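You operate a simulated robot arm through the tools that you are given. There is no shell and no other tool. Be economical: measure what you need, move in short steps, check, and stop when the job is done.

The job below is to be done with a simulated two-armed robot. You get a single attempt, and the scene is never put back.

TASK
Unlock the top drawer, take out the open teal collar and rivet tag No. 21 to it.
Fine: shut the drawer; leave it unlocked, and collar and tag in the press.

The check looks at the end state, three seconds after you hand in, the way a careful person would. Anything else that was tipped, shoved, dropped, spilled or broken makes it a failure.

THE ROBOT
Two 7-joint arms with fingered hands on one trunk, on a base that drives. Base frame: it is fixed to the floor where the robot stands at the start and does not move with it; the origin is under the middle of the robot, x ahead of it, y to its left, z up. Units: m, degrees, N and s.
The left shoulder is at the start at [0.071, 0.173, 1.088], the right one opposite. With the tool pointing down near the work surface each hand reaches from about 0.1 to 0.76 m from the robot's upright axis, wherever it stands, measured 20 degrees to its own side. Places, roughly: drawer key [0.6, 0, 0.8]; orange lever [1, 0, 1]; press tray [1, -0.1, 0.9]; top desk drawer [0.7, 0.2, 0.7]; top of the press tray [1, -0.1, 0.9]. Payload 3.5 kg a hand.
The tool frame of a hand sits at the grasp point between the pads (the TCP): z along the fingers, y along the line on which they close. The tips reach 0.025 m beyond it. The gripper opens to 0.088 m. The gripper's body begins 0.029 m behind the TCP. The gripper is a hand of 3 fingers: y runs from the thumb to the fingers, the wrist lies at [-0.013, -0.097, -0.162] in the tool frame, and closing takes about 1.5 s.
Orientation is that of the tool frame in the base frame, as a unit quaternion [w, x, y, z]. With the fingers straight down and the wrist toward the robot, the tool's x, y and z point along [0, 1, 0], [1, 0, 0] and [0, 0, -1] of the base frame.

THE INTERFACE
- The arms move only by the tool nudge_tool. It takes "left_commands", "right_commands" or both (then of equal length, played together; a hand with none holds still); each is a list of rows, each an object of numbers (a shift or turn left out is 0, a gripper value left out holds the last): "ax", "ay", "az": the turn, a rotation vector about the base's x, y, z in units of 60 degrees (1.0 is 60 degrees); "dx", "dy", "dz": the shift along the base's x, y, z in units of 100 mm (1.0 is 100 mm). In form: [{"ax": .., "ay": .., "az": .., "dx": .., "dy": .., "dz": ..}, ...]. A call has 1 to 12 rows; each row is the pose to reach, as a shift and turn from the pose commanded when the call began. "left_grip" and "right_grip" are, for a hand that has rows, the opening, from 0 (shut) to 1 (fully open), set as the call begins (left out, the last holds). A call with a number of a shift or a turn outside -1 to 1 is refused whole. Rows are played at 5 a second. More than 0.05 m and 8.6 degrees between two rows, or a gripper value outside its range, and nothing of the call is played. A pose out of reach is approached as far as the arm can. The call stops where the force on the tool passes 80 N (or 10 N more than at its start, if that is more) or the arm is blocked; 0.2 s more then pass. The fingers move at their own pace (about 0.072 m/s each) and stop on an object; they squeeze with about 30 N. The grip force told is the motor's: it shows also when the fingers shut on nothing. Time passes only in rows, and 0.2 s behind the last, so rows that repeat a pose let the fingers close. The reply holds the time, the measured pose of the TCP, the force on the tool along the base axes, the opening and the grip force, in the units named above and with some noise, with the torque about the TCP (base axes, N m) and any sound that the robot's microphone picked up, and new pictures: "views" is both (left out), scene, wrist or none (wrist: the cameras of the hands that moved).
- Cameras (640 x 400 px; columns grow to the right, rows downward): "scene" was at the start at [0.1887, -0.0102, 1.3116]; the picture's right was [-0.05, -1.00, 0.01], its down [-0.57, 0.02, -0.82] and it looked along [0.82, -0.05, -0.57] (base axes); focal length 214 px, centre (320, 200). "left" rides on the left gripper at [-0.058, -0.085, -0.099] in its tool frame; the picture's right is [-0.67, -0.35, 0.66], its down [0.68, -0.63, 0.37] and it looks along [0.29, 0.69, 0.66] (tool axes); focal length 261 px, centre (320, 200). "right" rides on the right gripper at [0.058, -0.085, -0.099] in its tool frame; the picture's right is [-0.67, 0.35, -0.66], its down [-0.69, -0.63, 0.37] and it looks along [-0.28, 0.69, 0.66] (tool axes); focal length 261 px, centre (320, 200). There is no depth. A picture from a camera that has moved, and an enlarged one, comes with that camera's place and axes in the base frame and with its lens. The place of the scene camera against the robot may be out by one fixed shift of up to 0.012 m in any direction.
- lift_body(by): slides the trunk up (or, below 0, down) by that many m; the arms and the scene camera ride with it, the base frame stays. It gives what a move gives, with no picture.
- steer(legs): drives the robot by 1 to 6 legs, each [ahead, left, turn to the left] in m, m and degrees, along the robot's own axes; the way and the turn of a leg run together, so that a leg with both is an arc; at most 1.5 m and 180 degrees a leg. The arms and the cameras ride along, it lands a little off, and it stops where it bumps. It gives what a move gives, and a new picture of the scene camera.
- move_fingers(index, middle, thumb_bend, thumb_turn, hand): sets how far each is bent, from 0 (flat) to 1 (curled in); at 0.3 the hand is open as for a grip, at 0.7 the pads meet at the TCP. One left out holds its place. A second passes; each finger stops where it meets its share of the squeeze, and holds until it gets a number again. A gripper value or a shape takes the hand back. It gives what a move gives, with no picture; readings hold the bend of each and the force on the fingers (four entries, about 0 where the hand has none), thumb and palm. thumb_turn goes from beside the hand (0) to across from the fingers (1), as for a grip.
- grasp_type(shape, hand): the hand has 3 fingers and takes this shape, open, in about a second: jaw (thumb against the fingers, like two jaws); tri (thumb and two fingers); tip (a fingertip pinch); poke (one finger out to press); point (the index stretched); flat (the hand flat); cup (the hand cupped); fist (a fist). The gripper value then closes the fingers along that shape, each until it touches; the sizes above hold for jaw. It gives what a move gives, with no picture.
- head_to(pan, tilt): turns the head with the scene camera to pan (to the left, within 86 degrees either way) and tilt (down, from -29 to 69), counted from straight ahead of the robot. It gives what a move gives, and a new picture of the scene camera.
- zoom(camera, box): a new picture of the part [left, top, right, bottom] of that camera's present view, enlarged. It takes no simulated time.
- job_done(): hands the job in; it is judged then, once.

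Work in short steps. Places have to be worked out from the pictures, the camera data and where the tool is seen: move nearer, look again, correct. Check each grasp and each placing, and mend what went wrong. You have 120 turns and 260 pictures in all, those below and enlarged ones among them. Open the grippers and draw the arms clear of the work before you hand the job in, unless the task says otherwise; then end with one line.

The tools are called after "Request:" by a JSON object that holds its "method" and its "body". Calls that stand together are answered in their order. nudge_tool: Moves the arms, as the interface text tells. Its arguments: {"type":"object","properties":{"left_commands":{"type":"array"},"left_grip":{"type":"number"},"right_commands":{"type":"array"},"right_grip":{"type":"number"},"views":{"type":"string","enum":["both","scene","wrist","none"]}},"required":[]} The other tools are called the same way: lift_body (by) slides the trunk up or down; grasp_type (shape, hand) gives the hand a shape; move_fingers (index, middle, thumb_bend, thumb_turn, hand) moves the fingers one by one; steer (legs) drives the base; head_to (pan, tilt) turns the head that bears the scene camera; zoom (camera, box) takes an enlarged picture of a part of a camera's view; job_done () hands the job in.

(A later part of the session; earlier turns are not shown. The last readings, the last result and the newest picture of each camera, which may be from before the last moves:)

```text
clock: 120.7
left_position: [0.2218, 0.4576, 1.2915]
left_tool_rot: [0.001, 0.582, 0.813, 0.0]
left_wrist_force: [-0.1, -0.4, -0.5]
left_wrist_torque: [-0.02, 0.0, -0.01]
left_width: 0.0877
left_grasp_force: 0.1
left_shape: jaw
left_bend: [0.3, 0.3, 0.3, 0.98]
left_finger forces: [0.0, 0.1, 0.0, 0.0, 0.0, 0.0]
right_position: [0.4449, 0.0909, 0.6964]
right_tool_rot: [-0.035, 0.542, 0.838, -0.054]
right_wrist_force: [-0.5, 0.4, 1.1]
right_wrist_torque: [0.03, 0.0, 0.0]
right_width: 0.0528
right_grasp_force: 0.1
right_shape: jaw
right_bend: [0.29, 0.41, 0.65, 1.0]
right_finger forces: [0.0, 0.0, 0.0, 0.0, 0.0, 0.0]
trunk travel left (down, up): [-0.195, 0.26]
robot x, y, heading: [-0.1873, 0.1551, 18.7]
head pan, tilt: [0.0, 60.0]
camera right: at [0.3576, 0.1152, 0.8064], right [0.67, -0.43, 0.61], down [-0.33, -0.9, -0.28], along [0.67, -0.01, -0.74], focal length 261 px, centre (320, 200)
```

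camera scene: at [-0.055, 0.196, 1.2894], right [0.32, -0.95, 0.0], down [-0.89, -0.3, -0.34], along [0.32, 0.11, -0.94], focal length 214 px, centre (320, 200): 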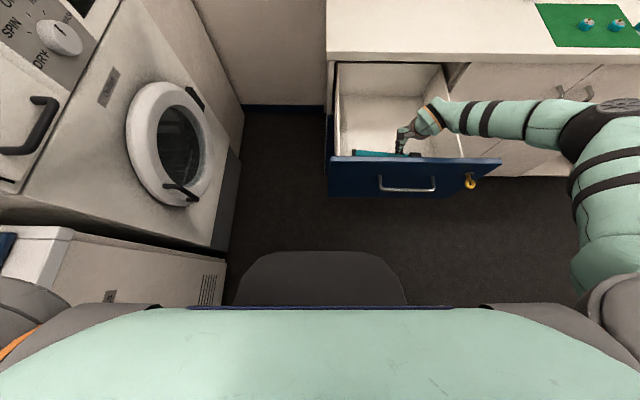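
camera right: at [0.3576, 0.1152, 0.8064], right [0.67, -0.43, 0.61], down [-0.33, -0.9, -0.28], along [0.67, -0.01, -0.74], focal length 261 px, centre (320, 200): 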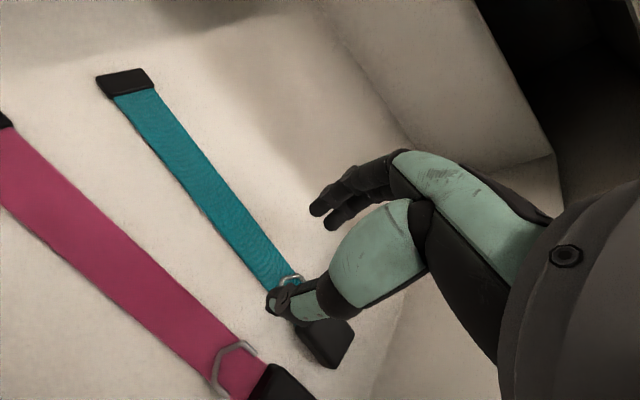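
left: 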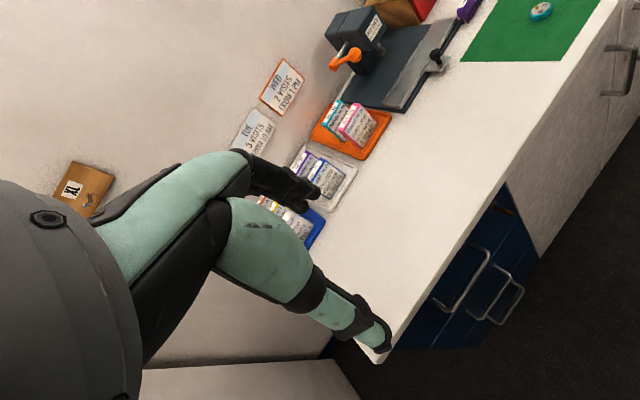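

Measured: thumb at a≈0.42, fingers at 0.482, band centred at 0.445 and the pink edge clear at ~0.40. Lowering 3.6 cm to the floor, then closing.

Request:
{"method": "nudge_tool", "body": {"right_commands": [{"dx": -0.03, "dy": -0.01, "dz": -0.12}, {"dx": -0.03, "dy": -0.01, "dz": -0.24}, {"dx": -0.03, "dy": -0.01, "dz": -0.33}, {"dx": -0.03, "dy": -0.01, "dz": -0.36}], "views": "wrist"}}

```text
clock: 121.7
left_position: [0.2213, 0.4577, 1.2911]
left_tool_rot: [0.0, 0.582, 0.813, -0.001]
left_wrist_force: [-0.1, -0.4, 0.2]
left_wrist_torque: [-0.02, 0.03, 0.0]
left_width: 0.0877
left_grasp_force: 0.0
left_shape: jaw
left_bend: [0.3, 0.3, 0.3, 0.98]
left_finger forces: [0.1, 0.1, 0.0, 0.0, 0.0, 0.0]
right_position: [0.443, 0.0918, 0.661]
right_tool_rot: [-0.035, 0.543, 0.838, -0.054]
right_wrist_force: [-0.4, -1.3, -0.7]
right_wrist_torque: [0.0, -0.01, 0.0]
right_width: 0.0525
right_grasp_force: 0.1
right_shape: jaw
right_bend: [0.29, 0.41, 0.65, 1.0]
right_finger forces: [0.0, 0.0, 0.0, 0.0, 0.0, 0.0]
trunk travel left (down, up): [-0.195, 0.26]
robot x, y, heading: [-0.1889, 0.1525, 18.7]
head pan, tilt: [0.0, 60.0]
camera right: at [0.3545, 0.1144, 0.7714], right [0.67, -0.43, 0.61], down [-0.33, -0.9, -0.28], along [0.67, -0.01, -0.74], focal length 261 px, centre (320, 200)
```

right: 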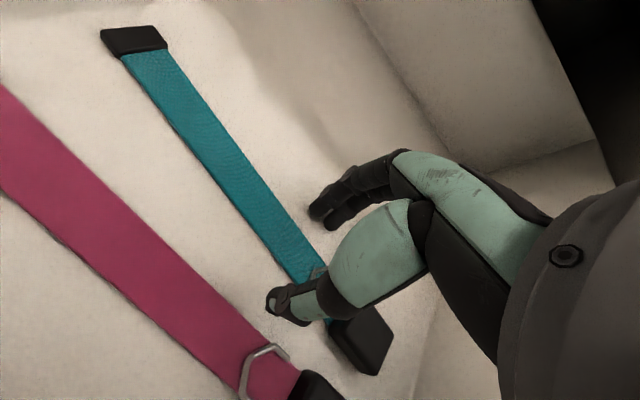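

Thumb in the gap, fingers behind the band. Lowering another 7 mm to touch, then closing.

Request:
{"method": "nudge_tool", "body": {"right_commands": [{"dz": -0.04}, {"dz": -0.07}, {"dz": -0.07}], "views": "none"}}

Request:
{"method": "nudge_tool", "body": {"right_commands": [{"dx": 0}, {"dx": 0}, {"dx": 0}, {"dx": 0}, {"dx": 0}, {"dx": 0}, {"dx": 0}], "right_grip": 0, "views": "wrist"}}

```text
clock: 122.5
left_position: [0.2169, 0.4582, 1.2931]
left_tool_rot: [0.002, 0.582, 0.813, 0.002]
left_wrist_force: [0.7, -0.9, 1.2]
left_wrist_torque: [0.0, 0.01, 0.0]
left_width: 0.0876
left_grasp_force: 0.0
left_shape: jaw
left_bend: [0.3, 0.3, 0.3, 0.98]
left_finger forces: [0.0, 0.0, 0.0, 0.2, 0.0, 0.0]
right_position: [0.4423, 0.0903, 0.6574]
right_tool_rot: [-0.032, 0.542, 0.838, -0.052]
right_wrist_force: [1.2, 0.1, 31.7]
right_wrist_torque: [0.54, -0.84, 0.0]
right_width: 0.0511
right_grasp_force: 0.0
right_shape: jaw
right_bend: [0.75, 0.41, 0.65, 1.0]
right_finger forces: [26.6, 5.5, 0.1, 0.1, 0.1, 0.0]
trunk travel left (down, up): [-0.195, 0.26]
robot x, y, heading: [-0.1875, 0.1534, 19.1]
head pan, tilt: [0.0, 60.0]
```

```text
clock: 124.1
left_position: [0.2212, 0.4582, 1.2908]
left_tool_rot: [0.002, 0.583, 0.813, 0.0]
left_wrist_force: [0.3, 0.2, -0.5]
left_wrist_torque: [0.03, 0.0, 0.01]
left_width: 0.0875
left_grasp_force: 0.2
left_shape: jaw
left_bend: [0.3, 0.3, 0.3, 0.98]
left_finger forces: [0.0, 0.0, 0.0, 0.0, 0.1, 0.0]
right_position: [0.4425, 0.0883, 0.6527]
right_tool_rot: [-0.034, 0.542, 0.838, -0.055]
right_wrist_force: [-1.5, -0.7, 1.8]
right_wrist_torque: [0.02, -0.01, 0.02]
right_width: 0.0038
right_grasp_force: 29.9
right_shape: jaw
right_bend: [0.75, 0.75, 0.58, 1.0]
right_finger forces: [0.0, 0.1, 0.1, 0.0, 0.0, 0.0]
trunk travel left (down, up): [-0.195, 0.26]
robot x, y, heading: [-0.1841, 0.1546, 18.8]
head pan, tilt: [0.0, 60.0]
camera right: at [0.3548, 0.1138, 0.7632], right [0.67, -0.43, 0.61], down [-0.33, -0.9, -0.28], along [0.67, -0.01, -0.74], focal length 261 px, centre (320, 200)
```

right: 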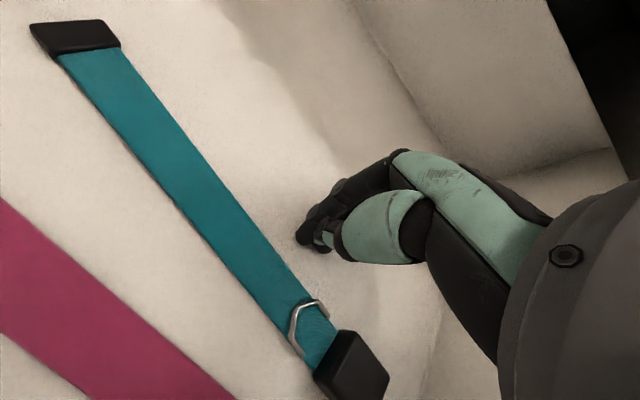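

The thumb rode over the thin band because of the tilt. I'll check the drawer position before choosing the next approach.

Request:
{"method": "nudge_tool", "body": {"right_commands": [{"dz": 0.3}, {"dz": 0.6}, {"dz": 0.6}]}}

Request:
{"method": "zoom", "body": {"camera": "scene", "box": [310, 50, 510, 210]}}

```text
clock: 124.9
left_position: [0.2218, 0.4575, 1.2908]
left_tool_rot: [0.001, 0.582, 0.813, 0.0]
left_wrist_force: [-0.6, 0.6, -0.7]
left_wrist_torque: [0.01, 0.0, -0.02]
left_width: 0.0876
left_grasp_force: 0.0
left_shape: jaw
left_bend: [0.3, 0.3, 0.3, 0.98]
left_finger forces: [0.0, 0.0, 0.0, 0.0, 0.1, 0.0]
right_position: [0.4411, 0.0916, 0.714]
right_tool_rot: [-0.035, 0.543, 0.838, -0.055]
right_wrist_force: [-0.6, -0.7, -0.1]
right_wrist_torque: [0.02, -0.03, -0.02]
right_width: 0.004
right_grasp_force: 30.2
right_shape: jaw
right_bend: [0.75, 0.74, 0.58, 1.0]
right_finger forces: [0.0, 0.0, 0.0, 0.0, 0.0, 0.1]
trunk travel left (down, up): [-0.195, 0.26]
robot x, y, heading: [-0.1884, 0.1549, 18.6]
head pan, tilt: [0.0, 60.0]
camera scene: at [-0.0548, 0.1958, 1.2893], right [0.32, -0.95, 0.0], down [-0.89, -0.3, -0.34], along [0.32, 0.11, -0.94], focal length 214 px, centre (320, 200)
camera right: at [0.3541, 0.1151, 0.8236], right [0.67, -0.43, 0.6], down [-0.33, -0.9, -0.28], along [0.67, -0.01, -0.75], focal length 261 px, centre (320, 200)
```

scene: 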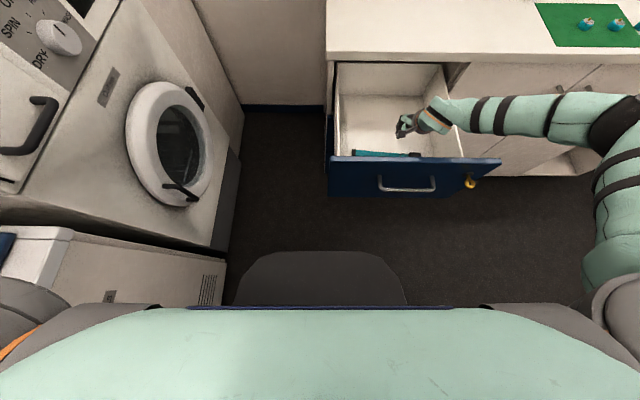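
right: 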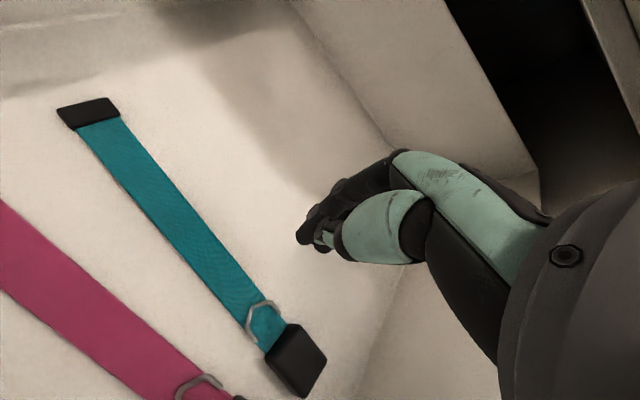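

```text
2.50 times, centred on (410, 130) of scene
camera zoom: at [-0.0548, 0.1958, 1.2893], right [0.32, -0.95, 0.0], down [-0.89, -0.3, -0.34], along [0.32, 0.11, -0.94], focal length 536 px, centre (95, 375)
```

zoom: 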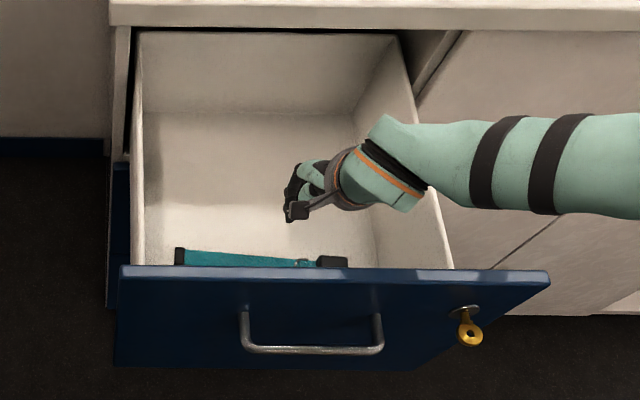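

There's a 4 cm gap between the bands at b≈-0.06. I'll tilt the wrist away from the front panel, drop the closed tips into that gap, and push the teal collar backward (its own friction is tiny, so the drawer stays).

Request:
{"method": "nudge_tool", "body": {"right_commands": [{"ax": -0.032, "ay": 0.091, "dx": -0.14, "dy": -0.05}, {"ax": -0.064, "ay": 0.182, "dx": -0.27, "dy": -0.09}, {"ax": -0.095, "ay": 0.274, "dx": -0.41, "dy": -0.14}, {"ax": -0.095, "ay": 0.274, "dx": -0.41, "dy": -0.14, "dz": -0.25}, {"ax": -0.095, "ay": 0.274, "dx": -0.41, "dy": -0.14, "dz": -0.45}, {"ax": -0.095, "ay": 0.274, "dx": -0.41, "dy": -0.14, "dz": -0.58}, {"ax": -0.095, "ay": 0.274, "dx": -0.41, "dy": -0.14, "dz": -0.58}], "views": "wrist"}}

```text
clock: 126.5
left_position: [0.2191, 0.4588, 1.2929]
left_tool_rot: [0.001, 0.582, 0.813, 0.0]
left_wrist_force: [0.1, 0.7, -0.5]
left_wrist_torque: [-0.04, 0.01, 0.0]
left_width: 0.0879
left_grasp_force: 0.1
left_shape: jaw
left_bend: [0.3, 0.3, 0.3, 0.98]
left_finger forces: [0.0, 0.0, 0.1, 0.0, 0.1, 0.1]
right_position: [0.4021, 0.0763, 0.6578]
right_tool_rot: [-0.126, 0.53, 0.821, -0.171]
right_wrist_force: [6.2, 1.3, 21.7]
right_wrist_torque: [-0.01, -0.53, 0.03]
right_width: 0.0036
right_grasp_force: 29.6
right_shape: jaw
right_bend: [0.75, 0.75, 0.58, 1.0]
right_finger forces: [0.1, 19.8, 0.1, 0.1, 0.0, 0.1]
trunk travel left (down, up): [-0.195, 0.26]
robot x, y, heading: [-0.1887, 0.158, 18.8]
head pan, tilt: [0.0, 60.0]
camera right: at [0.3483, 0.1126, 0.786], right [0.82, -0.38, 0.43], down [-0.38, -0.92, -0.09], along [0.43, -0.09, -0.9], focal length 261 px, centre (320, 200)
```

right: 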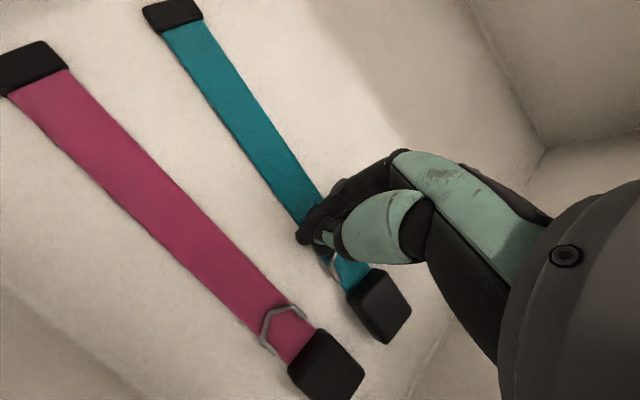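

Fingertips are just touching the band's near edge. Hopping 1.5 cm nearer into the gap, then pushing back.

Request:
{"method": "nudge_tool", "body": {"right_commands": [{"dz": 0.12}, {"dx": -0.15, "dy": -0.05, "dz": 0.12}, {"dx": -0.15, "dy": -0.05, "dz": 0.0}, {"dx": -0.15, "dy": -0.05, "dz": -0.02}, {"dx": -0.15, "dy": -0.05, "dz": -0.02}], "views": "wrist"}}

Request:
{"method": "zoom", "body": {"camera": "right", "box": [220, 160, 420, 320]}}

```text
clock: 127.7
left_position: [0.2186, 0.4584, 1.2926]
left_tool_rot: [0.002, 0.582, 0.813, 0.0]
left_wrist_force: [0.0, 0.3, -0.3]
left_wrist_torque: [-0.01, 0.0, 0.0]
left_width: 0.0876
left_grasp_force: 0.1
left_shape: jaw
left_bend: [0.3, 0.3, 0.3, 0.98]
left_finger forces: [0.0, 0.0, 0.1, 0.0, 0.0, 0.0]
right_position: [0.3865, 0.0716, 0.6567]
right_tool_rot: [-0.126, 0.53, 0.821, -0.17]
right_wrist_force: [10.6, 1.2, 29.0]
right_wrist_torque: [-0.06, -0.79, 0.04]
right_width: 0.0035
right_grasp_force: 30.2
right_shape: jaw
right_bend: [0.75, 0.75, 0.58, 1.0]
right_finger forces: [0.1, 28.5, 0.0, 0.0, 0.0, 0.1]
trunk travel left (down, up): [-0.195, 0.26]
robot x, y, heading: [-0.1873, 0.1534, 18.7]
head pan, tilt: [0.0, 60.0]
camera right: at [0.3327, 0.1083, 0.7849], right [0.81, -0.38, 0.44], down [-0.38, -0.92, -0.09], along [0.44, -0.09, -0.9], focal length 261 px, centre (320, 200)
```

right: 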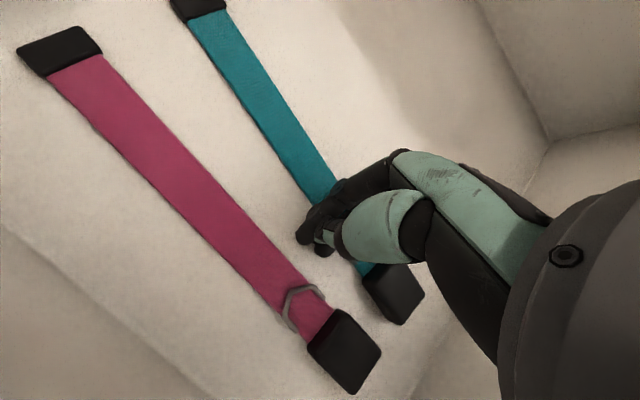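

```text
2.50 times, centred on (320, 240) of right
camera zoom: at [0.3327, 0.1083, 0.7849], right [0.81, -0.38, 0.44], down [-0.38, -0.92, -0.09], along [0.44, -0.09, -0.9], focal length 652 px, centre (320, 100)
```

zoom: 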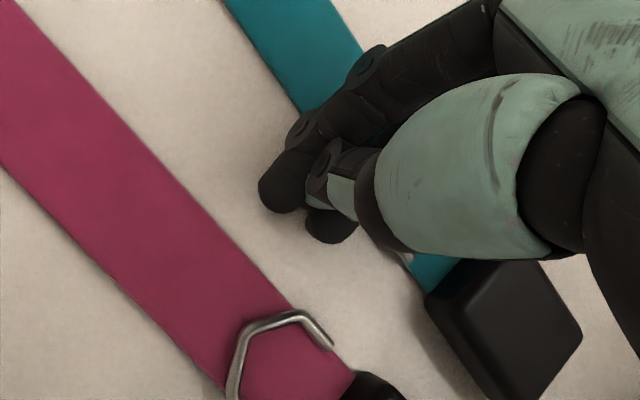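

Tips are on the floor in the gap. Pushing the teal collar 8 cm back with little floor pressure.

Request:
{"method": "nudge_tool", "body": {"right_commands": [{"dz": 0.03}, {"dx": 0.09, "dy": 0.033, "dz": 0.03}, {"dx": 0.19, "dy": 0.066, "dz": 0.03}, {"dx": 0.28, "dy": 0.1, "dz": 0.03}, {"dx": 0.38, "dy": 0.13, "dz": 0.03}, {"dx": 0.47, "dy": 0.165, "dz": 0.03}, {"dx": 0.57, "dy": 0.2, "dz": 0.03}, {"dx": 0.66, "dy": 0.23, "dz": 0.03}, {"dx": 0.76, "dy": 0.263, "dz": 0.03}, {"dx": 0.85, "dy": 0.296, "dz": 0.03}], "views": "wrist"}}

```text
clock: 129.9
left_position: [0.2205, 0.4573, 1.2914]
left_tool_rot: [0.001, 0.583, 0.813, 0.0]
left_wrist_force: [0.0, 0.7, 0.1]
left_wrist_torque: [0.0, 0.02, -0.03]
left_width: 0.0875
left_grasp_force: 0.0
left_shape: jaw
left_bend: [0.3, 0.3, 0.3, 0.98]
left_finger forces: [0.0, 0.1, 0.0, 0.1, 0.0, 0.0]
right_position: [0.4521, 0.0919, 0.6572]
right_tool_rot: [-0.127, 0.529, 0.821, -0.172]
right_wrist_force: [-0.5, -1.2, 3.3]
right_wrist_torque: [-0.06, -0.08, -0.02]
right_width: 0.0023
right_grasp_force: 30.3
right_shape: jaw
right_bend: [0.75, 0.74, 0.58, 1.0]
right_finger forces: [0.0, 3.3, 0.1, 0.0, 0.0, 0.0]
right hand out of reach, approached as far as the arm can: row 9, 10
trunk travel left (down, up): [-0.195, 0.26]
robot x, y, heading: [-0.1902, 0.1529, 18.9]
head pan, tilt: [0.0, 60.0]
camera right: at [0.3977, 0.1292, 0.7856], right [0.82, -0.38, 0.43], down [-0.38, -0.92, -0.09], along [0.43, -0.1, -0.9], focal length 261 px, centre (320, 200)
```

right: 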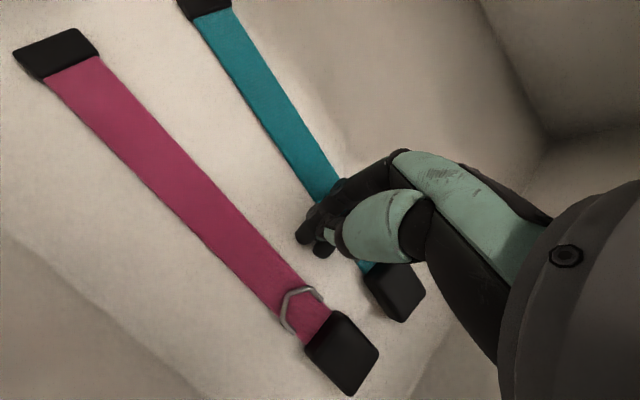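

The drawer slides so freely that it follows. So I'll go for the buckle itself (about 1 cm thick): position with slight tilt, 60% open, thumb in the 2 cm gap between buckles.

Request:
{"method": "nudge_tool", "body": {"right_commands": [{"dz": 0.25}, {"dz": 0.5}, {"ax": 0.032, "ay": -0.091, "dx": 0.16, "dy": -0.18, "dz": 0.5}, {"ax": 0.064, "ay": -0.182, "dx": 0.32, "dy": -0.37, "dz": 0.5}, {"ax": 0.095, "ay": -0.274, "dx": 0.487, "dy": -0.558, "dz": 0.5}, {"ax": 0.095, "ay": -0.274, "dx": 0.487, "dy": -0.558, "dz": 0.5}], "right_grip": 0.6, "views": "wrist"}}

```text
clock: 131.3
left_position: [0.2217, 0.4583, 1.2911]
left_tool_rot: [0.0, 0.582, 0.814, 0.0]
left_wrist_force: [-0.5, 0.2, 1.1]
left_wrist_torque: [0.03, 0.01, -0.02]
left_width: 0.0878
left_grasp_force: 0.2
left_shape: jaw
left_bend: [0.3, 0.3, 0.3, 0.98]
left_finger forces: [0.0, 0.0, 0.0, 0.1, 0.1, 0.0]
right_position: [0.5003, 0.038, 0.7082]
right_tool_rot: [-0.034, 0.543, 0.838, -0.054]
right_wrist_force: [0.2, -0.1, 0.9]
right_wrist_torque: [0.01, 0.0, 0.01]
right_width: 0.0527
right_grasp_force: 0.1
right_shape: jaw
right_bend: [0.29, 0.41, 0.65, 1.0]
right_finger forces: [0.1, 0.0, 0.0, 0.1, 0.0, 0.0]
trunk travel left (down, up): [-0.195, 0.26]
robot x, y, heading: [-0.1857, 0.1516, 18.7]
head pan, tilt: [0.0, 60.0]
camera right: at [0.4123, 0.0622, 0.8178], right [0.67, -0.43, 0.61], down [-0.33, -0.9, -0.28], along [0.67, -0.01, -0.74], focal length 261 px, centre (320, 200)
```

right: 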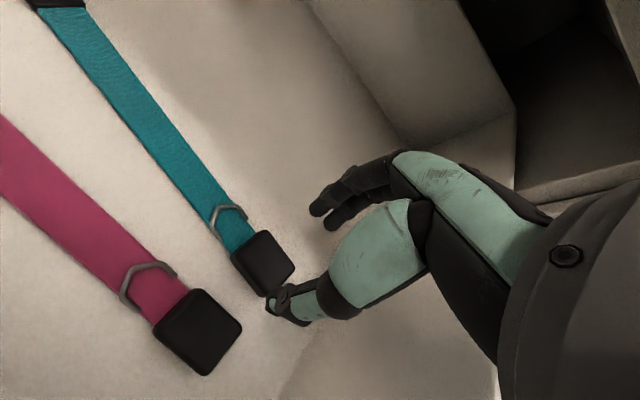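

Buckle is centred between the digits and the thumb is in the middle of the gap. Lowering to z 0.660 and closing.

Request:
{"method": "nudge_tool", "body": {"right_commands": [{"dz": -0.15}, {"dz": -0.3}, {"dz": -0.42}, {"dz": -0.48}, {"dz": -0.48}], "views": "wrist"}}

Request:
{"method": "nudge_tool", "body": {"right_commands": [{"dx": 0}, {"dx": 0}, {"dx": 0}, {"dx": 0}, {"dx": 0}, {"dx": 0}], "right_grip": 0, "views": "wrist"}}

```text
clock: 132.5
left_position: [0.2196, 0.4576, 1.2911]
left_tool_rot: [0.001, 0.582, 0.813, 0.001]
left_wrist_force: [0.9, 0.3, -0.5]
left_wrist_torque: [0.01, -0.01, 0.01]
left_width: 0.0877
left_grasp_force: 0.0
left_shape: jaw
left_bend: [0.3, 0.3, 0.3, 0.98]
left_finger forces: [0.0, 0.0, 0.0, 0.0, 0.0, 0.0]
right_position: [0.5017, 0.0376, 0.6584]
right_tool_rot: [-0.034, 0.542, 0.838, -0.054]
right_wrist_force: [0.0, 0.9, 7.0]
right_wrist_torque: [0.12, -0.22, 0.03]
right_width: 0.0518
right_grasp_force: 0.1
right_shape: jaw
right_bend: [0.74, 0.41, 0.65, 1.0]
right_finger forces: [5.6, 1.4, 0.0, 0.0, 0.0, 0.1]
trunk travel left (down, up): [-0.195, 0.26]
robot x, y, heading: [-0.1851, 0.1527, 18.8]
head pan, tilt: [0.0, 60.0]
camera right: at [0.4124, 0.0618, 0.7688], right [0.67, -0.43, 0.61], down [-0.33, -0.9, -0.28], along [0.67, -0.01, -0.74], focal length 261 px, centre (320, 200)
```

right: 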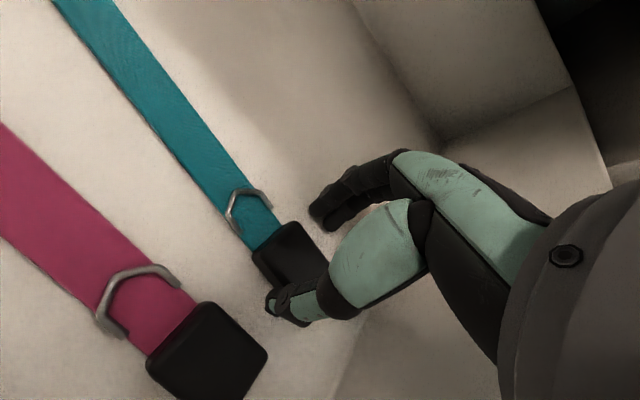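

```text
clock: 133.9
left_position: [0.2207, 0.458, 1.292]
left_tool_rot: [0.001, 0.582, 0.813, 0.0]
left_wrist_force: [0.2, -0.2, -0.3]
left_wrist_torque: [-0.02, 0.0, 0.01]
left_width: 0.0878
left_grasp_force: 0.0
left_shape: jaw
left_bend: [0.3, 0.3, 0.3, 0.98]
left_finger forces: [0.0, 0.0, 0.1, 0.1, 0.1, 0.0]
right_position: [0.5, 0.0366, 0.6592]
right_tool_rot: [-0.034, 0.542, 0.838, -0.055]
right_wrist_force: [1.8, 0.2, 8.9]
right_wrist_torque: [0.15, -0.2, 0.0]
right_width: 0.0281
right_grasp_force: 29.8
right_shape: jaw
right_bend: [0.74, 0.42, 0.74, 1.0]
right_finger forces: [22.4, 9.1, 0.1, 0.1, 26.2, 0.0]
trunk travel left (down, up): [-0.195, 0.26]
robot x, y, heading: [-0.1873, 0.1542, 18.9]
head pan, tilt: [0.0, 60.0]
camera right: at [0.4124, 0.0616, 0.7688], right [0.67, -0.43, 0.61], down [-0.33, -0.9, -0.28], along [0.67, -0.01, -0.74], focal length 261 px, centre (320, 200)
```

right: 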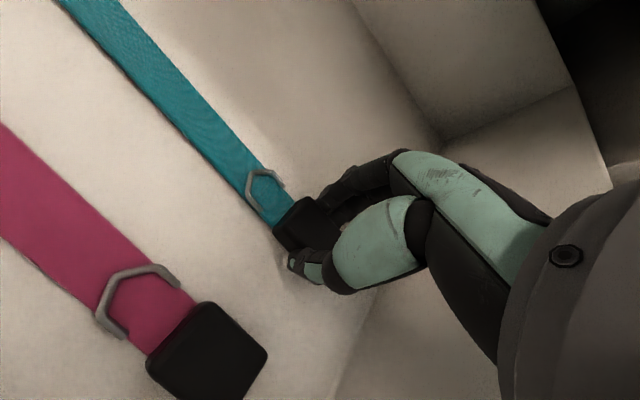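

The buckle is gripped (28 mm, thumb and both fingers loaded). Lifting 4 cm to check.

Request:
{"method": "nudge_tool", "body": {"right_commands": [{"dz": 0.1}, {"dz": 0.2}, {"dz": 0.3}, {"dz": 0.4}, {"dz": 0.5}], "views": "wrist"}}

```text
clock: 135.1
left_position: [0.2218, 0.4579, 1.2921]
left_tool_rot: [0.001, 0.582, 0.813, 0.0]
left_wrist_force: [-0.1, 0.0, -0.6]
left_wrist_torque: [0.0, 0.02, -0.04]
left_width: 0.0879
left_grasp_force: 0.0
left_shape: jaw
left_bend: [0.3, 0.3, 0.3, 0.98]
left_finger forces: [0.0, 0.0, 0.0, 0.0, 0.1, 0.0]
right_position: [0.5004, 0.0375, 0.7073]
right_tool_rot: [-0.035, 0.541, 0.838, -0.055]
right_wrist_force: [-0.7, -0.3, -0.5]
right_wrist_torque: [-0.04, -0.03, 0.01]
right_width: 0.0282
right_grasp_force: 30.0
right_shape: jaw
right_bend: [0.74, 0.42, 0.74, 1.0]
right_finger forces: [18.3, 9.0, 0.1, 0.1, 27.4, 0.0]
trunk travel left (down, up): [-0.195, 0.26]
robot x, y, heading: [-0.1835, 0.154, 18.7]
head pan, tilt: [0.0, 60.0]
camera right: at [0.4133, 0.0626, 0.8183], right [0.67, -0.43, 0.61], down [-0.33, -0.9, -0.28], along [0.67, -0.01, -0.74], focal length 261 px, centre (320, 200)
```

right: 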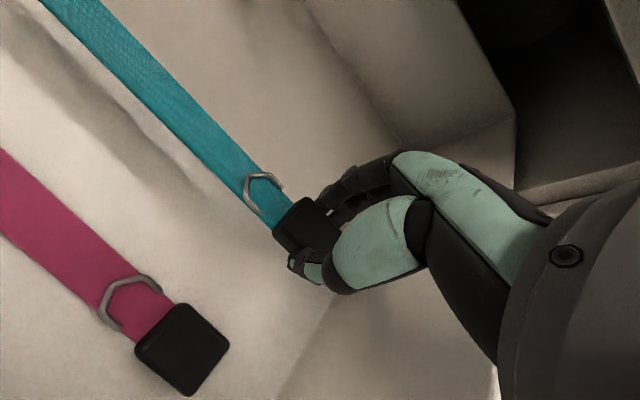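

The collar is held level. Lifting it clear of the drawer and desk height.

Request:
{"method": "nudge_tool", "body": {"right_commands": [{"dz": 0.3}, {"dz": 0.6}, {"dz": 0.95}], "views": "none"}}

Request:
{"method": "nudge_tool", "body": {"right_commands": [{"dz": 0.3}, {"dz": 0.6}, {"dz": 0.95}], "views": "none"}}

Request:
{"method": "nudge_tool", "body": {"right_commands": [{"dz": 0.3}, {"dz": 0.6}, {"dz": 0.95}, {"dz": 0.95}], "views": "wrist"}}

Request:
{"method": "head_to", "body": {"pan": -20, "tilt": 30}}

```text
clock: 135.9
left_position: [0.2201, 0.4583, 1.2914]
left_tool_rot: [0.0, 0.582, 0.813, 0.0]
left_wrist_force: [-0.3, 0.3, -0.1]
left_wrist_torque: [0.03, 0.03, -0.01]
left_width: 0.0878
left_grasp_force: 0.1
left_shape: jaw
left_bend: [0.3, 0.3, 0.3, 0.98]
left_finger forces: [0.0, 0.1, 0.0, 0.0, 0.1, 0.0]
right_position: [0.4995, 0.039, 0.8051]
right_tool_rot: [-0.036, 0.543, 0.838, -0.054]
right_wrist_force: [-0.4, 0.1, -0.3]
right_wrist_torque: [-0.02, 0.0, 0.01]
right_width: 0.028
right_grasp_force: 30.2
right_shape: jaw
right_bend: [0.74, 0.42, 0.74, 1.0]
right_finger forces: [18.1, 9.2, 0.1, 0.0, 27.3, 0.0]
trunk travel left (down, up): [-0.195, 0.26]
robot x, y, heading: [-0.1922, 0.1584, 18.6]
head pan, tilt: [0.0, 60.0]
```

```text
clock: 136.7
left_position: [0.2225, 0.4585, 1.293]
left_tool_rot: [0.002, 0.583, 0.813, 0.0]
left_wrist_force: [0.1, -0.5, -0.6]
left_wrist_torque: [-0.01, -0.04, -0.03]
left_width: 0.0879
left_grasp_force: 0.1
left_shape: jaw
left_bend: [0.3, 0.3, 0.3, 0.98]
left_finger forces: [0.1, 0.1, 0.0, 0.0, 0.0, 0.0]
right_position: [0.4999, 0.0397, 0.8975]
right_tool_rot: [-0.035, 0.542, 0.838, -0.054]
right_wrist_force: [2.0, 0.1, 0.1]
right_wrist_torque: [-0.03, -0.02, -0.01]
right_width: 0.028
right_grasp_force: 29.5
right_shape: jaw
right_bend: [0.74, 0.42, 0.74, 1.0]
right_finger forces: [18.1, 9.3, 0.0, 0.0, 27.2, 0.0]
trunk travel left (down, up): [-0.195, 0.26]
robot x, y, heading: [-0.1865, 0.1568, 18.9]
head pan, tilt: [0.0, 60.0]
```

```text
clock: 137.7
left_position: [0.2218, 0.4576, 1.2911]
left_tool_rot: [0.001, 0.582, 0.813, 0.0]
left_wrist_force: [0.3, 0.0, 0.8]
left_wrist_torque: [0.02, -0.01, -0.04]
left_width: 0.0877
left_grasp_force: 0.1
left_shape: jaw
left_bend: [0.3, 0.3, 0.3, 0.98]
left_finger forces: [0.0, 0.0, 0.0, 0.0, 0.1, 0.0]
right_position: [0.5003, 0.0387, 0.9928]
right_tool_rot: [-0.035, 0.542, 0.838, -0.054]
right_wrist_force: [0.0, -0.1, -0.1]
right_wrist_torque: [-0.04, 0.02, 0.05]
right_width: 0.0281
right_grasp_force: 29.8
right_shape: jaw
right_bend: [0.74, 0.42, 0.74, 1.0]
right_finger forces: [18.1, 9.2, 0.0, 0.0, 27.2, 0.1]
trunk travel left (down, up): [-0.195, 0.26]
robot x, y, heading: [-0.1842, 0.1575, 18.9]
head pan, tilt: [0.0, 60.0]
camera right: at [0.413, 0.0626, 1.1021], right [0.67, -0.43, 0.61], down [-0.33, -0.9, -0.28], along [0.67, -0.01, -0.74], focal length 261 px, centre (320, 200)
```

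right: 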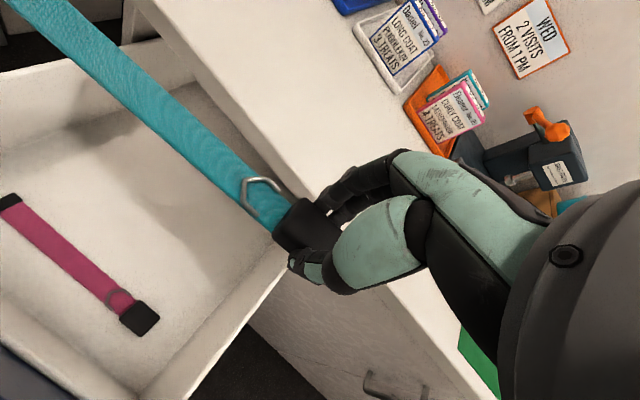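

```text
clock: 138.6
left_position: [0.2227, 0.4582, 1.2906]
left_tool_rot: [0.001, 0.582, 0.813, 0.0]
left_wrist_force: [0.5, -1.0, 1.3]
left_wrist_torque: [0.01, 0.02, -0.01]
left_width: 0.0877
left_grasp_force: 0.1
left_shape: jaw
left_bend: [0.3, 0.3, 0.3, 0.98]
left_finger forces: [0.0, 0.0, 0.1, 0.0, 0.1, 0.0]
right_position: [0.5015, 0.0378, 0.9918]
right_tool_rot: [-0.035, 0.543, 0.837, -0.055]
right_wrist_force: [-0.4, -0.1, 0.2]
right_wrist_torque: [-0.05, 0.0, -0.05]
right_width: 0.028
right_grasp_force: 30.4
right_shape: jaw
right_bend: [0.74, 0.42, 0.74, 1.0]
right_finger forces: [18.0, 9.3, 0.0, 0.1, 27.2, 0.0]
trunk travel left (down, up): [-0.195, 0.26]
robot x, y, heading: [-0.1887, 0.1546, 18.8]
head pan, tilt: [-20.0, 30.0]
camera scene: at [-0.0211, 0.1748, 1.3275], right [-0.01, -1.0, 0.06], down [-0.64, -0.04, -0.77], along [0.77, -0.05, -0.64], focal length 214 px, centre (320, 200)
```

scene: 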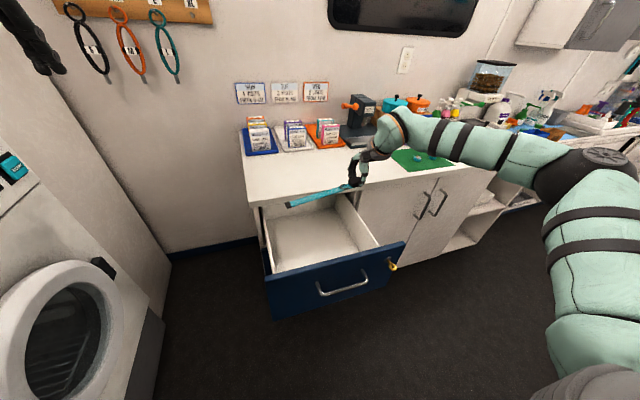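

The collar is up and level. Before going to the press I'll shut the drawer: drive right so the left hand faces the handle, then lower a closed left hand to push it, while the right hand goes higher.

Request:
{"method": "steer", "body": {"legs": [[-0.06, -0.37, 0]]}}

Request:
{"method": "nudge_tool", "body": {"left_commands": [{"dx": -0.15, "dy": -0.05, "dz": -0.3}, {"dx": -0.3, "dy": -0.1, "dz": -0.6}, {"dx": -0.45, "dy": -0.15, "dz": -0.95}], "right_commands": [{"dz": 0.3}, {"dz": 0.6}, {"dz": 0.95}], "left_grip": 0, "views": "none"}}

Request:
{"method": "nudge_tool", "body": {"left_commands": [{"dz": -0.33}, {"dz": -0.66}, {"dz": -0.99}], "views": "none"}}

Request:
{"method": "nudge_tool", "body": {"left_commands": [{"dz": -0.33}, {"dz": -0.66}, {"dz": -0.99}], "views": "scene"}}

```text
clock: 141.1
left_position: [0.2885, 0.0659, 1.2912]
left_tool_rot: [0.0, 0.588, 0.809, -0.001]
left_wrist_force: [0.1, 0.6, 0.3]
left_wrist_torque: [0.02, -0.02, 0.0]
left_width: 0.0876
left_grasp_force: 0.1
left_shape: jaw
left_bend: [0.3, 0.3, 0.3, 0.98]
left_finger forces: [0.1, 0.0, 0.0, 0.0, 0.1, 0.0]
right_position: [0.5617, -0.3582, 0.9906]
right_tool_rot: [-0.035, 0.549, 0.834, -0.054]
right_wrist_force: [0.0, -0.9, -0.2]
right_wrist_torque: [0.01, -0.01, 0.01]
right_width: 0.0278
right_grasp_force: 30.0
right_shape: jaw
right_bend: [0.74, 0.42, 0.74, 1.0]
right_finger forces: [18.0, 9.2, 0.1, 0.1, 27.2, 0.0]
trunk travel left (down, up): [-0.195, 0.26]
robot x, y, heading: [-0.127, -0.2312, 17.9]
head pan, tilt: [-20.0, 30.0]
camera scene: at [0.0419, -0.2132, 1.3276], right [-0.03, -1.0, 0.06], down [-0.64, -0.03, -0.77], along [0.77, -0.06, -0.64], focal length 214 px, centre (320, 200)
```

scene: 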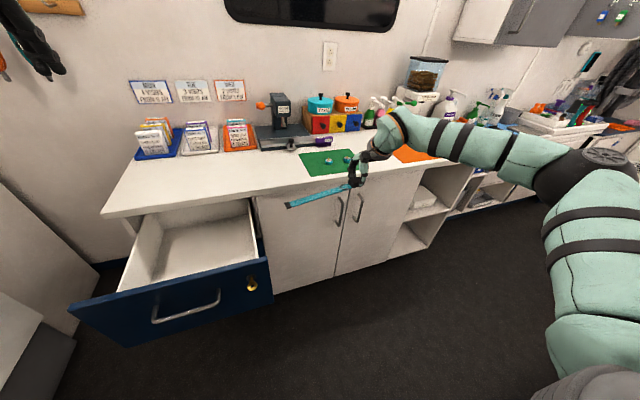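

```text
clock: 141.9
left_position: [0.2461, 0.0496, 1.197]
left_tool_rot: [-0.001, 0.589, 0.808, 0.0]
left_wrist_force: [0.0, 0.5, 0.6]
left_wrist_torque: [-0.02, 0.01, -0.02]
left_width: 0.0
left_grasp_force: 5.6
left_shape: jaw
left_bend: [0.7, 0.7, 0.33, 1.0]
left_finger forces: [0.1, 0.0, 0.0, 0.0, 0.0, 0.1]
right_position: [0.5636, -0.3593, 1.0283]
right_tool_rot: [-0.036, 0.548, 0.834, -0.054]
right_wrist_force: [0.2, 0.2, -0.4]
right_wrist_torque: [-0.06, -0.01, 0.01]
right_width: 0.0279
right_grasp_force: 30.3
right_shape: jaw
right_bend: [0.74, 0.42, 0.74, 1.0]
right_finger forces: [18.0, 9.1, 0.1, 0.0, 27.1, 0.0]
right hand out of reach, approached as far as the arm can: row 2, 3
trunk travel left (down, up): [-0.195, 0.26]
robot x, y, heading: [-0.1238, -0.2287, 18.0]
head pan, tilt: [-20.0, 30.0]
```

```text
clock: 142.7
left_position: [0.2444, 0.053, 1.0987]
left_tool_rot: [0.0, 0.589, 0.808, 0.0]
left_wrist_force: [-0.4, -0.2, -0.5]
left_wrist_torque: [0.01, -0.03, -0.03]
left_width: 0.0001
left_grasp_force: 30.3
left_shape: jaw
left_bend: [0.7, 0.7, 0.37, 1.0]
left_finger forces: [0.0, 0.0, 0.0, 0.1, 0.1, 0.1]
right_position: [0.5632, -0.3577, 1.0292]
right_tool_rot: [-0.035, 0.548, 0.834, -0.055]
right_wrist_force: [0.5, -0.2, 0.3]
right_wrist_torque: [-0.04, 0.0, 0.0]
right_width: 0.0279
right_grasp_force: 30.0
right_shape: jaw
right_bend: [0.74, 0.42, 0.74, 1.0]
right_finger forces: [18.0, 9.2, 0.0, 0.0, 27.1, 0.1]
trunk travel left (down, up): [-0.195, 0.26]
robot x, y, heading: [-0.1222, -0.2316, 18.1]
head pan, tilt: [-20.0, 30.0]
```

```text
clock: 143.5
left_position: [0.2466, 0.0505, 1.0008]
left_tool_rot: [0.0, 0.588, 0.809, 0.0]
left_wrist_force: [-0.2, 1.0, 1.0]
left_wrist_torque: [0.01, 0.0, 0.0]
left_width: 0.0
left_grasp_force: 29.9
left_shape: jaw
left_bend: [0.7, 0.7, 0.37, 1.0]
left_finger forces: [0.1, 0.0, 0.0, 0.0, 0.0, 0.0]
right_position: [0.5626, -0.3573, 1.0296]
right_tool_rot: [-0.034, 0.549, 0.833, -0.054]
right_wrist_force: [-0.2, 0.2, 0.2]
right_wrist_torque: [-0.05, 0.01, 0.0]
right_width: 0.0281
right_grasp_force: 29.6
right_shape: jaw
right_bend: [0.74, 0.42, 0.74, 1.0]
right_finger forces: [18.0, 9.2, 0.0, 0.1, 27.1, 0.1]
trunk travel left (down, up): [-0.195, 0.26]
robot x, y, heading: [-0.1213, -0.2325, 17.6]
head pan, tilt: [-20.0, 30.0]
camera scene: at [0.0424, -0.2133, 1.3275], right [-0.03, -1.0, 0.06], down [-0.64, -0.03, -0.77], along [0.77, -0.06, -0.64], focal length 214 px, centre (320, 200)
```

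scene: 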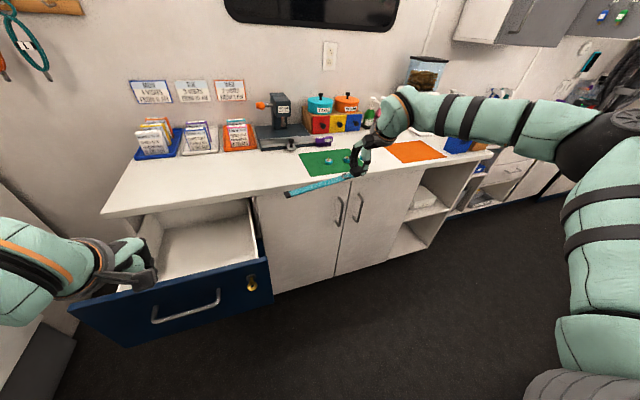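

The right hand is high enough. Bringing the left hand further back and down in front of the handle.

Request:
{"method": "nudge_tool", "body": {"left_commands": [{"dx": -0.3, "dy": -0.1, "dz": -0.1}, {"dx": -0.57, "dy": -0.2, "dz": -0.3}, {"dx": -0.57, "dy": -0.2, "dz": -0.65}, {"dx": -0.57, "dy": -0.2, "dz": -0.99}], "views": "none"}}

Request:
{"method": "nudge_tool", "body": {"left_commands": [{"dz": -0.3}, {"dz": -0.6}, {"dz": -0.95}, {"dz": -0.95}]}}

```text
clock: 144.5
left_position: [0.212, 0.028, 0.9606]
left_tool_rot: [-0.012, 0.591, 0.806, 0.001]
left_wrist_force: [-0.1, 0.6, 0.0]
left_wrist_torque: [-0.01, -0.01, -0.03]
left_width: 0.0
left_grasp_force: 30.3
left_shape: jaw
left_bend: [0.7, 0.7, 0.74, 1.0]
left_finger forces: [0.0, 0.0, 0.1, 0.0, 0.0, 0.1]
left hand out of reach, approached as far as the arm can: row 1, 2, 3, 4
right_position: [0.5629, -0.3584, 1.0302]
right_tool_rot: [-0.035, 0.549, 0.833, -0.054]
right_wrist_force: [0.9, 0.5, -1.5]
right_wrist_torque: [-0.01, -0.04, 0.0]
right_width: 0.0275
right_grasp_force: 30.7
right_shape: jaw
right_bend: [0.74, 0.42, 0.74, 1.0]
right_finger forces: [18.0, 9.2, 0.0, 0.1, 27.1, 0.1]
trunk travel left (down, up): [-0.195, 0.26]
robot x, y, heading: [-0.1221, -0.2302, 17.8]
head pan, tilt: [-20.0, 30.0]
```

```text
clock: 145.5
left_position: [0.2119, 0.0266, 0.8648]
left_tool_rot: [0.001, 0.588, 0.809, 0.0]
left_wrist_force: [-0.2, 0.5, 0.5]
left_wrist_torque: [0.01, -0.02, 0.0]
left_width: 0.0001
left_grasp_force: 29.7
left_shape: jaw
left_bend: [0.7, 0.7, 0.75, 1.0]
left_finger forces: [0.0, 0.1, 0.1, 0.0, 0.0, 0.0]
right_position: [0.5623, -0.358, 1.0297]
right_tool_rot: [-0.035, 0.549, 0.833, -0.054]
right_wrist_force: [0.0, -0.2, -0.2]
right_wrist_torque: [0.01, 0.02, 0.01]
right_width: 0.028
right_grasp_force: 30.1
right_shape: jaw
right_bend: [0.74, 0.42, 0.74, 1.0]
right_finger forces: [18.0, 9.2, 0.0, 0.1, 27.2, 0.0]
trunk travel left (down, up): [-0.195, 0.26]
robot x, y, heading: [-0.1255, -0.2311, 18.1]
head pan, tilt: [-20.0, 30.0]
camera scene: at [0.0421, -0.2138, 1.3276], right [-0.03, -1.0, 0.06], down [-0.64, -0.03, -0.77], along [0.77, -0.06, -0.64], focal length 214 px, centre (320, 200)
camera left: at [0.1488, -0.0545, 0.9633], right [-0.13, -0.74, -0.66], down [-0.81, 0.46, -0.37], along [0.57, 0.48, -0.66], focal length 261 px, centre (320, 200)
```

scene: 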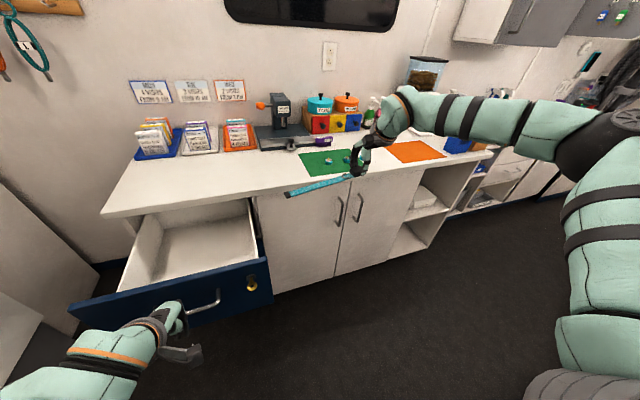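
left: 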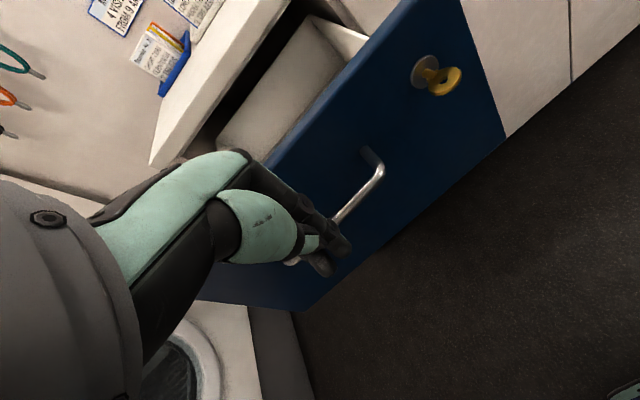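

Lowering the left hand 7 cm to handle height, then driving forward to push the drawer.

Request:
{"method": "nudge_tool", "body": {"left_commands": [{"dz": -0.3}, {"dz": -0.6}, {"dz": -0.7}, {"dz": -0.7}], "views": "none"}}

Request:
{"method": "steer", "body": {"legs": [[0.25, 0, 1.2]]}}

```text
clock: 146.5
left_position: [0.213, 0.0234, 0.7966]
left_tool_rot: [0.001, 0.588, 0.809, -0.001]
left_wrist_force: [0.1, 0.5, 0.5]
left_wrist_torque: [0.02, 0.0, 0.0]
left_width: 0.0
left_grasp_force: 30.2
left_shape: jaw
left_bend: [0.7, 0.7, 0.75, 1.0]
left_finger forces: [0.1, 0.1, 0.0, 0.0, 0.0, 0.0]
right_position: [0.5622, -0.3572, 1.0287]
right_tool_rot: [-0.036, 0.548, 0.834, -0.054]
right_wrist_force: [0.2, 0.6, -0.5]
right_wrist_torque: [-0.07, -0.01, -0.03]
right_width: 0.0278
right_grasp_force: 30.4
right_shape: jaw
right_bend: [0.74, 0.42, 0.74, 1.0]
right_finger forces: [18.0, 9.2, 0.0, 0.0, 27.1, 0.0]
trunk travel left (down, up): [-0.195, 0.26]
robot x, y, heading: [-0.1203, -0.2309, 17.9]
head pan, tilt: [-20.0, 30.0]
```

```text
clock: 148.2
left_position: [0.4315, 0.109, 0.796]
left_tool_rot: [0.001, 0.578, 0.816, -0.001]
left_wrist_force: [-0.9, -0.2, 0.2]
left_wrist_torque: [0.01, -0.03, -0.03]
left_width: 0.0002
left_grasp_force: 29.9
left_shape: jaw
left_bend: [0.7, 0.7, 0.76, 1.0]
left_finger forces: [0.0, 0.1, 0.0, 0.0, 0.1, 0.0]
right_position: [0.7901, -0.2645, 1.0296]
right_tool_rot: [-0.034, 0.538, 0.84, -0.055]
right_wrist_force: [-0.1, -0.3, -0.8]
right_wrist_torque: [-0.02, -0.04, -0.01]
right_width: 0.0282
right_grasp_force: 29.9
right_shape: jaw
right_bend: [0.74, 0.42, 0.74, 1.0]
right_finger forces: [18.0, 9.2, 0.0, 0.0, 27.1, 0.0]
trunk travel left (down, up): [-0.195, 0.26]
robot x, y, heading: [0.1007, -0.1533, 19.3]
head pan, tilt: [-20.0, 30.0]
camera scene: at [0.2664, -0.1334, 1.3276], right [-0.01, -1.0, 0.06], down [-0.64, -0.04, -0.77], along [0.77, -0.04, -0.64], focal length 214 px, centre (320, 200)
```

scene: 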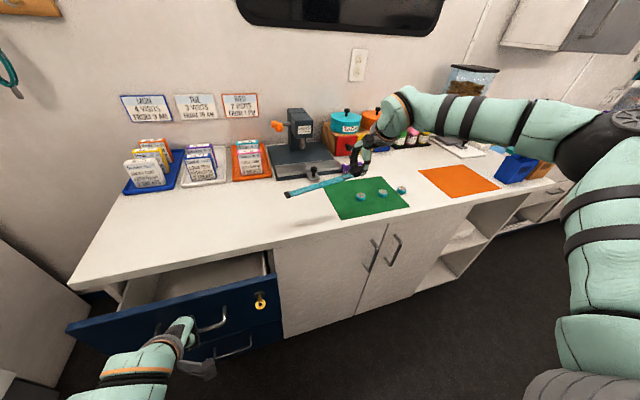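

The drawer is going in. Another 10 cm.

Request:
{"method": "steer", "body": {"legs": [[0.11, 0, 0]]}}

```text
clock: 149.4
left_position: [0.5343, 0.1462, 0.7961]
left_tool_rot: [0.0, 0.578, 0.816, 0.001]
left_wrist_force: [-8.7, -1.6, 7.9]
left_wrist_torque: [0.01, 0.09, 0.02]
left_width: 0.0
left_grasp_force: 29.8
left_shape: jaw
left_bend: [0.7, 0.7, 0.75, 1.0]
left_finger forces: [0.1, 0.0, 0.0, 0.0, 0.1, 0.0]
right_position: [0.8935, -0.2281, 1.0299]
right_tool_rot: [-0.035, 0.538, 0.841, -0.054]
right_wrist_force: [0.3, -0.3, -0.5]
right_wrist_torque: [-0.01, -0.01, -0.03]
right_width: 0.0279
right_grasp_force: 30.0
right_shape: jaw
right_bend: [0.74, 0.42, 0.74, 1.0]
right_finger forces: [17.9, 9.2, 0.0, 0.0, 27.2, 0.0]
trunk travel left (down, up): [-0.195, 0.26]
robot x, y, heading: [0.2066, -0.1163, 19.7]
head pan, tilt: [-20.0, 30.0]
camera scene: at [0.37, -0.0973, 1.3278], right [-0.01, -1.0, 0.06], down [-0.64, -0.04, -0.77], along [0.77, -0.04, -0.64], focal length 214 px, centre (320, 200)
```

scene: 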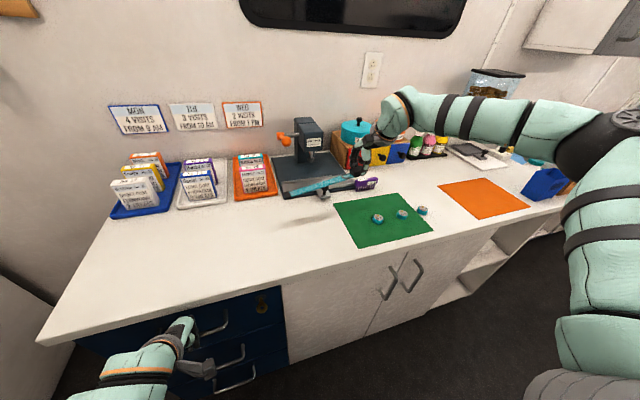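

Force on the left hand suggests the drawer is seated. Checking the drawer and press close up.

Request:
{"method": "zoom", "body": {"camera": "scene", "box": [60, 260, 300, 400]}}

Request:
{"method": "zoom", "body": {"camera": "scene", "box": [260, 100, 440, 240]}}

```text
2.67 times, centred on (180, 330) of scene
camera zoom: at [0.37, -0.0973, 1.3278], right [-0.01, -1.0, 0.06], down [-0.64, -0.04, -0.77], along [0.77, -0.04, -0.64], focal length 572 px, centre (693, -147)
```

zoom: 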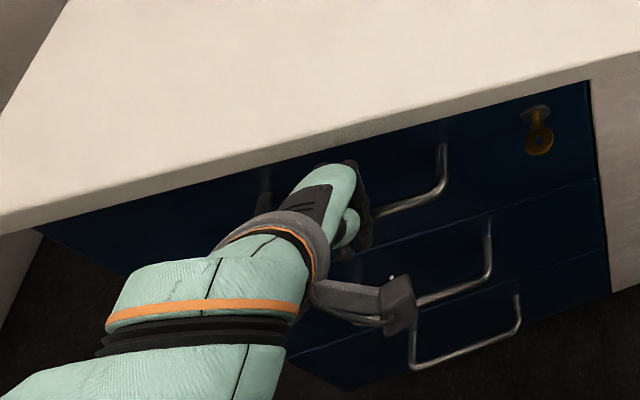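

```text
2.86 times, centred on (350, 170) of scene
camera zoom: at [0.37, -0.0973, 1.3278], right [-0.01, -1.0, 0.06], down [-0.64, -0.04, -0.77], along [0.77, -0.04, -0.64], focal length 613 px, centre (234, 286)
```

zoom: 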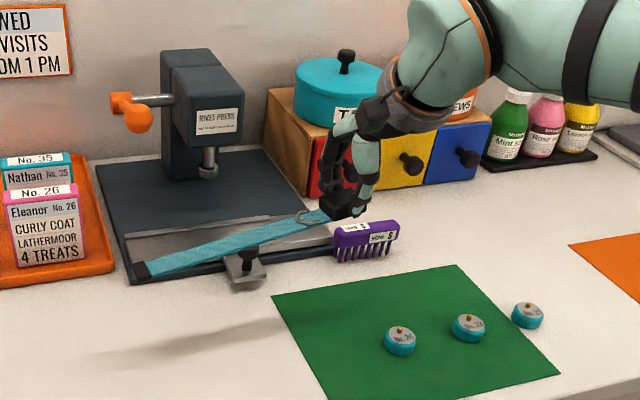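

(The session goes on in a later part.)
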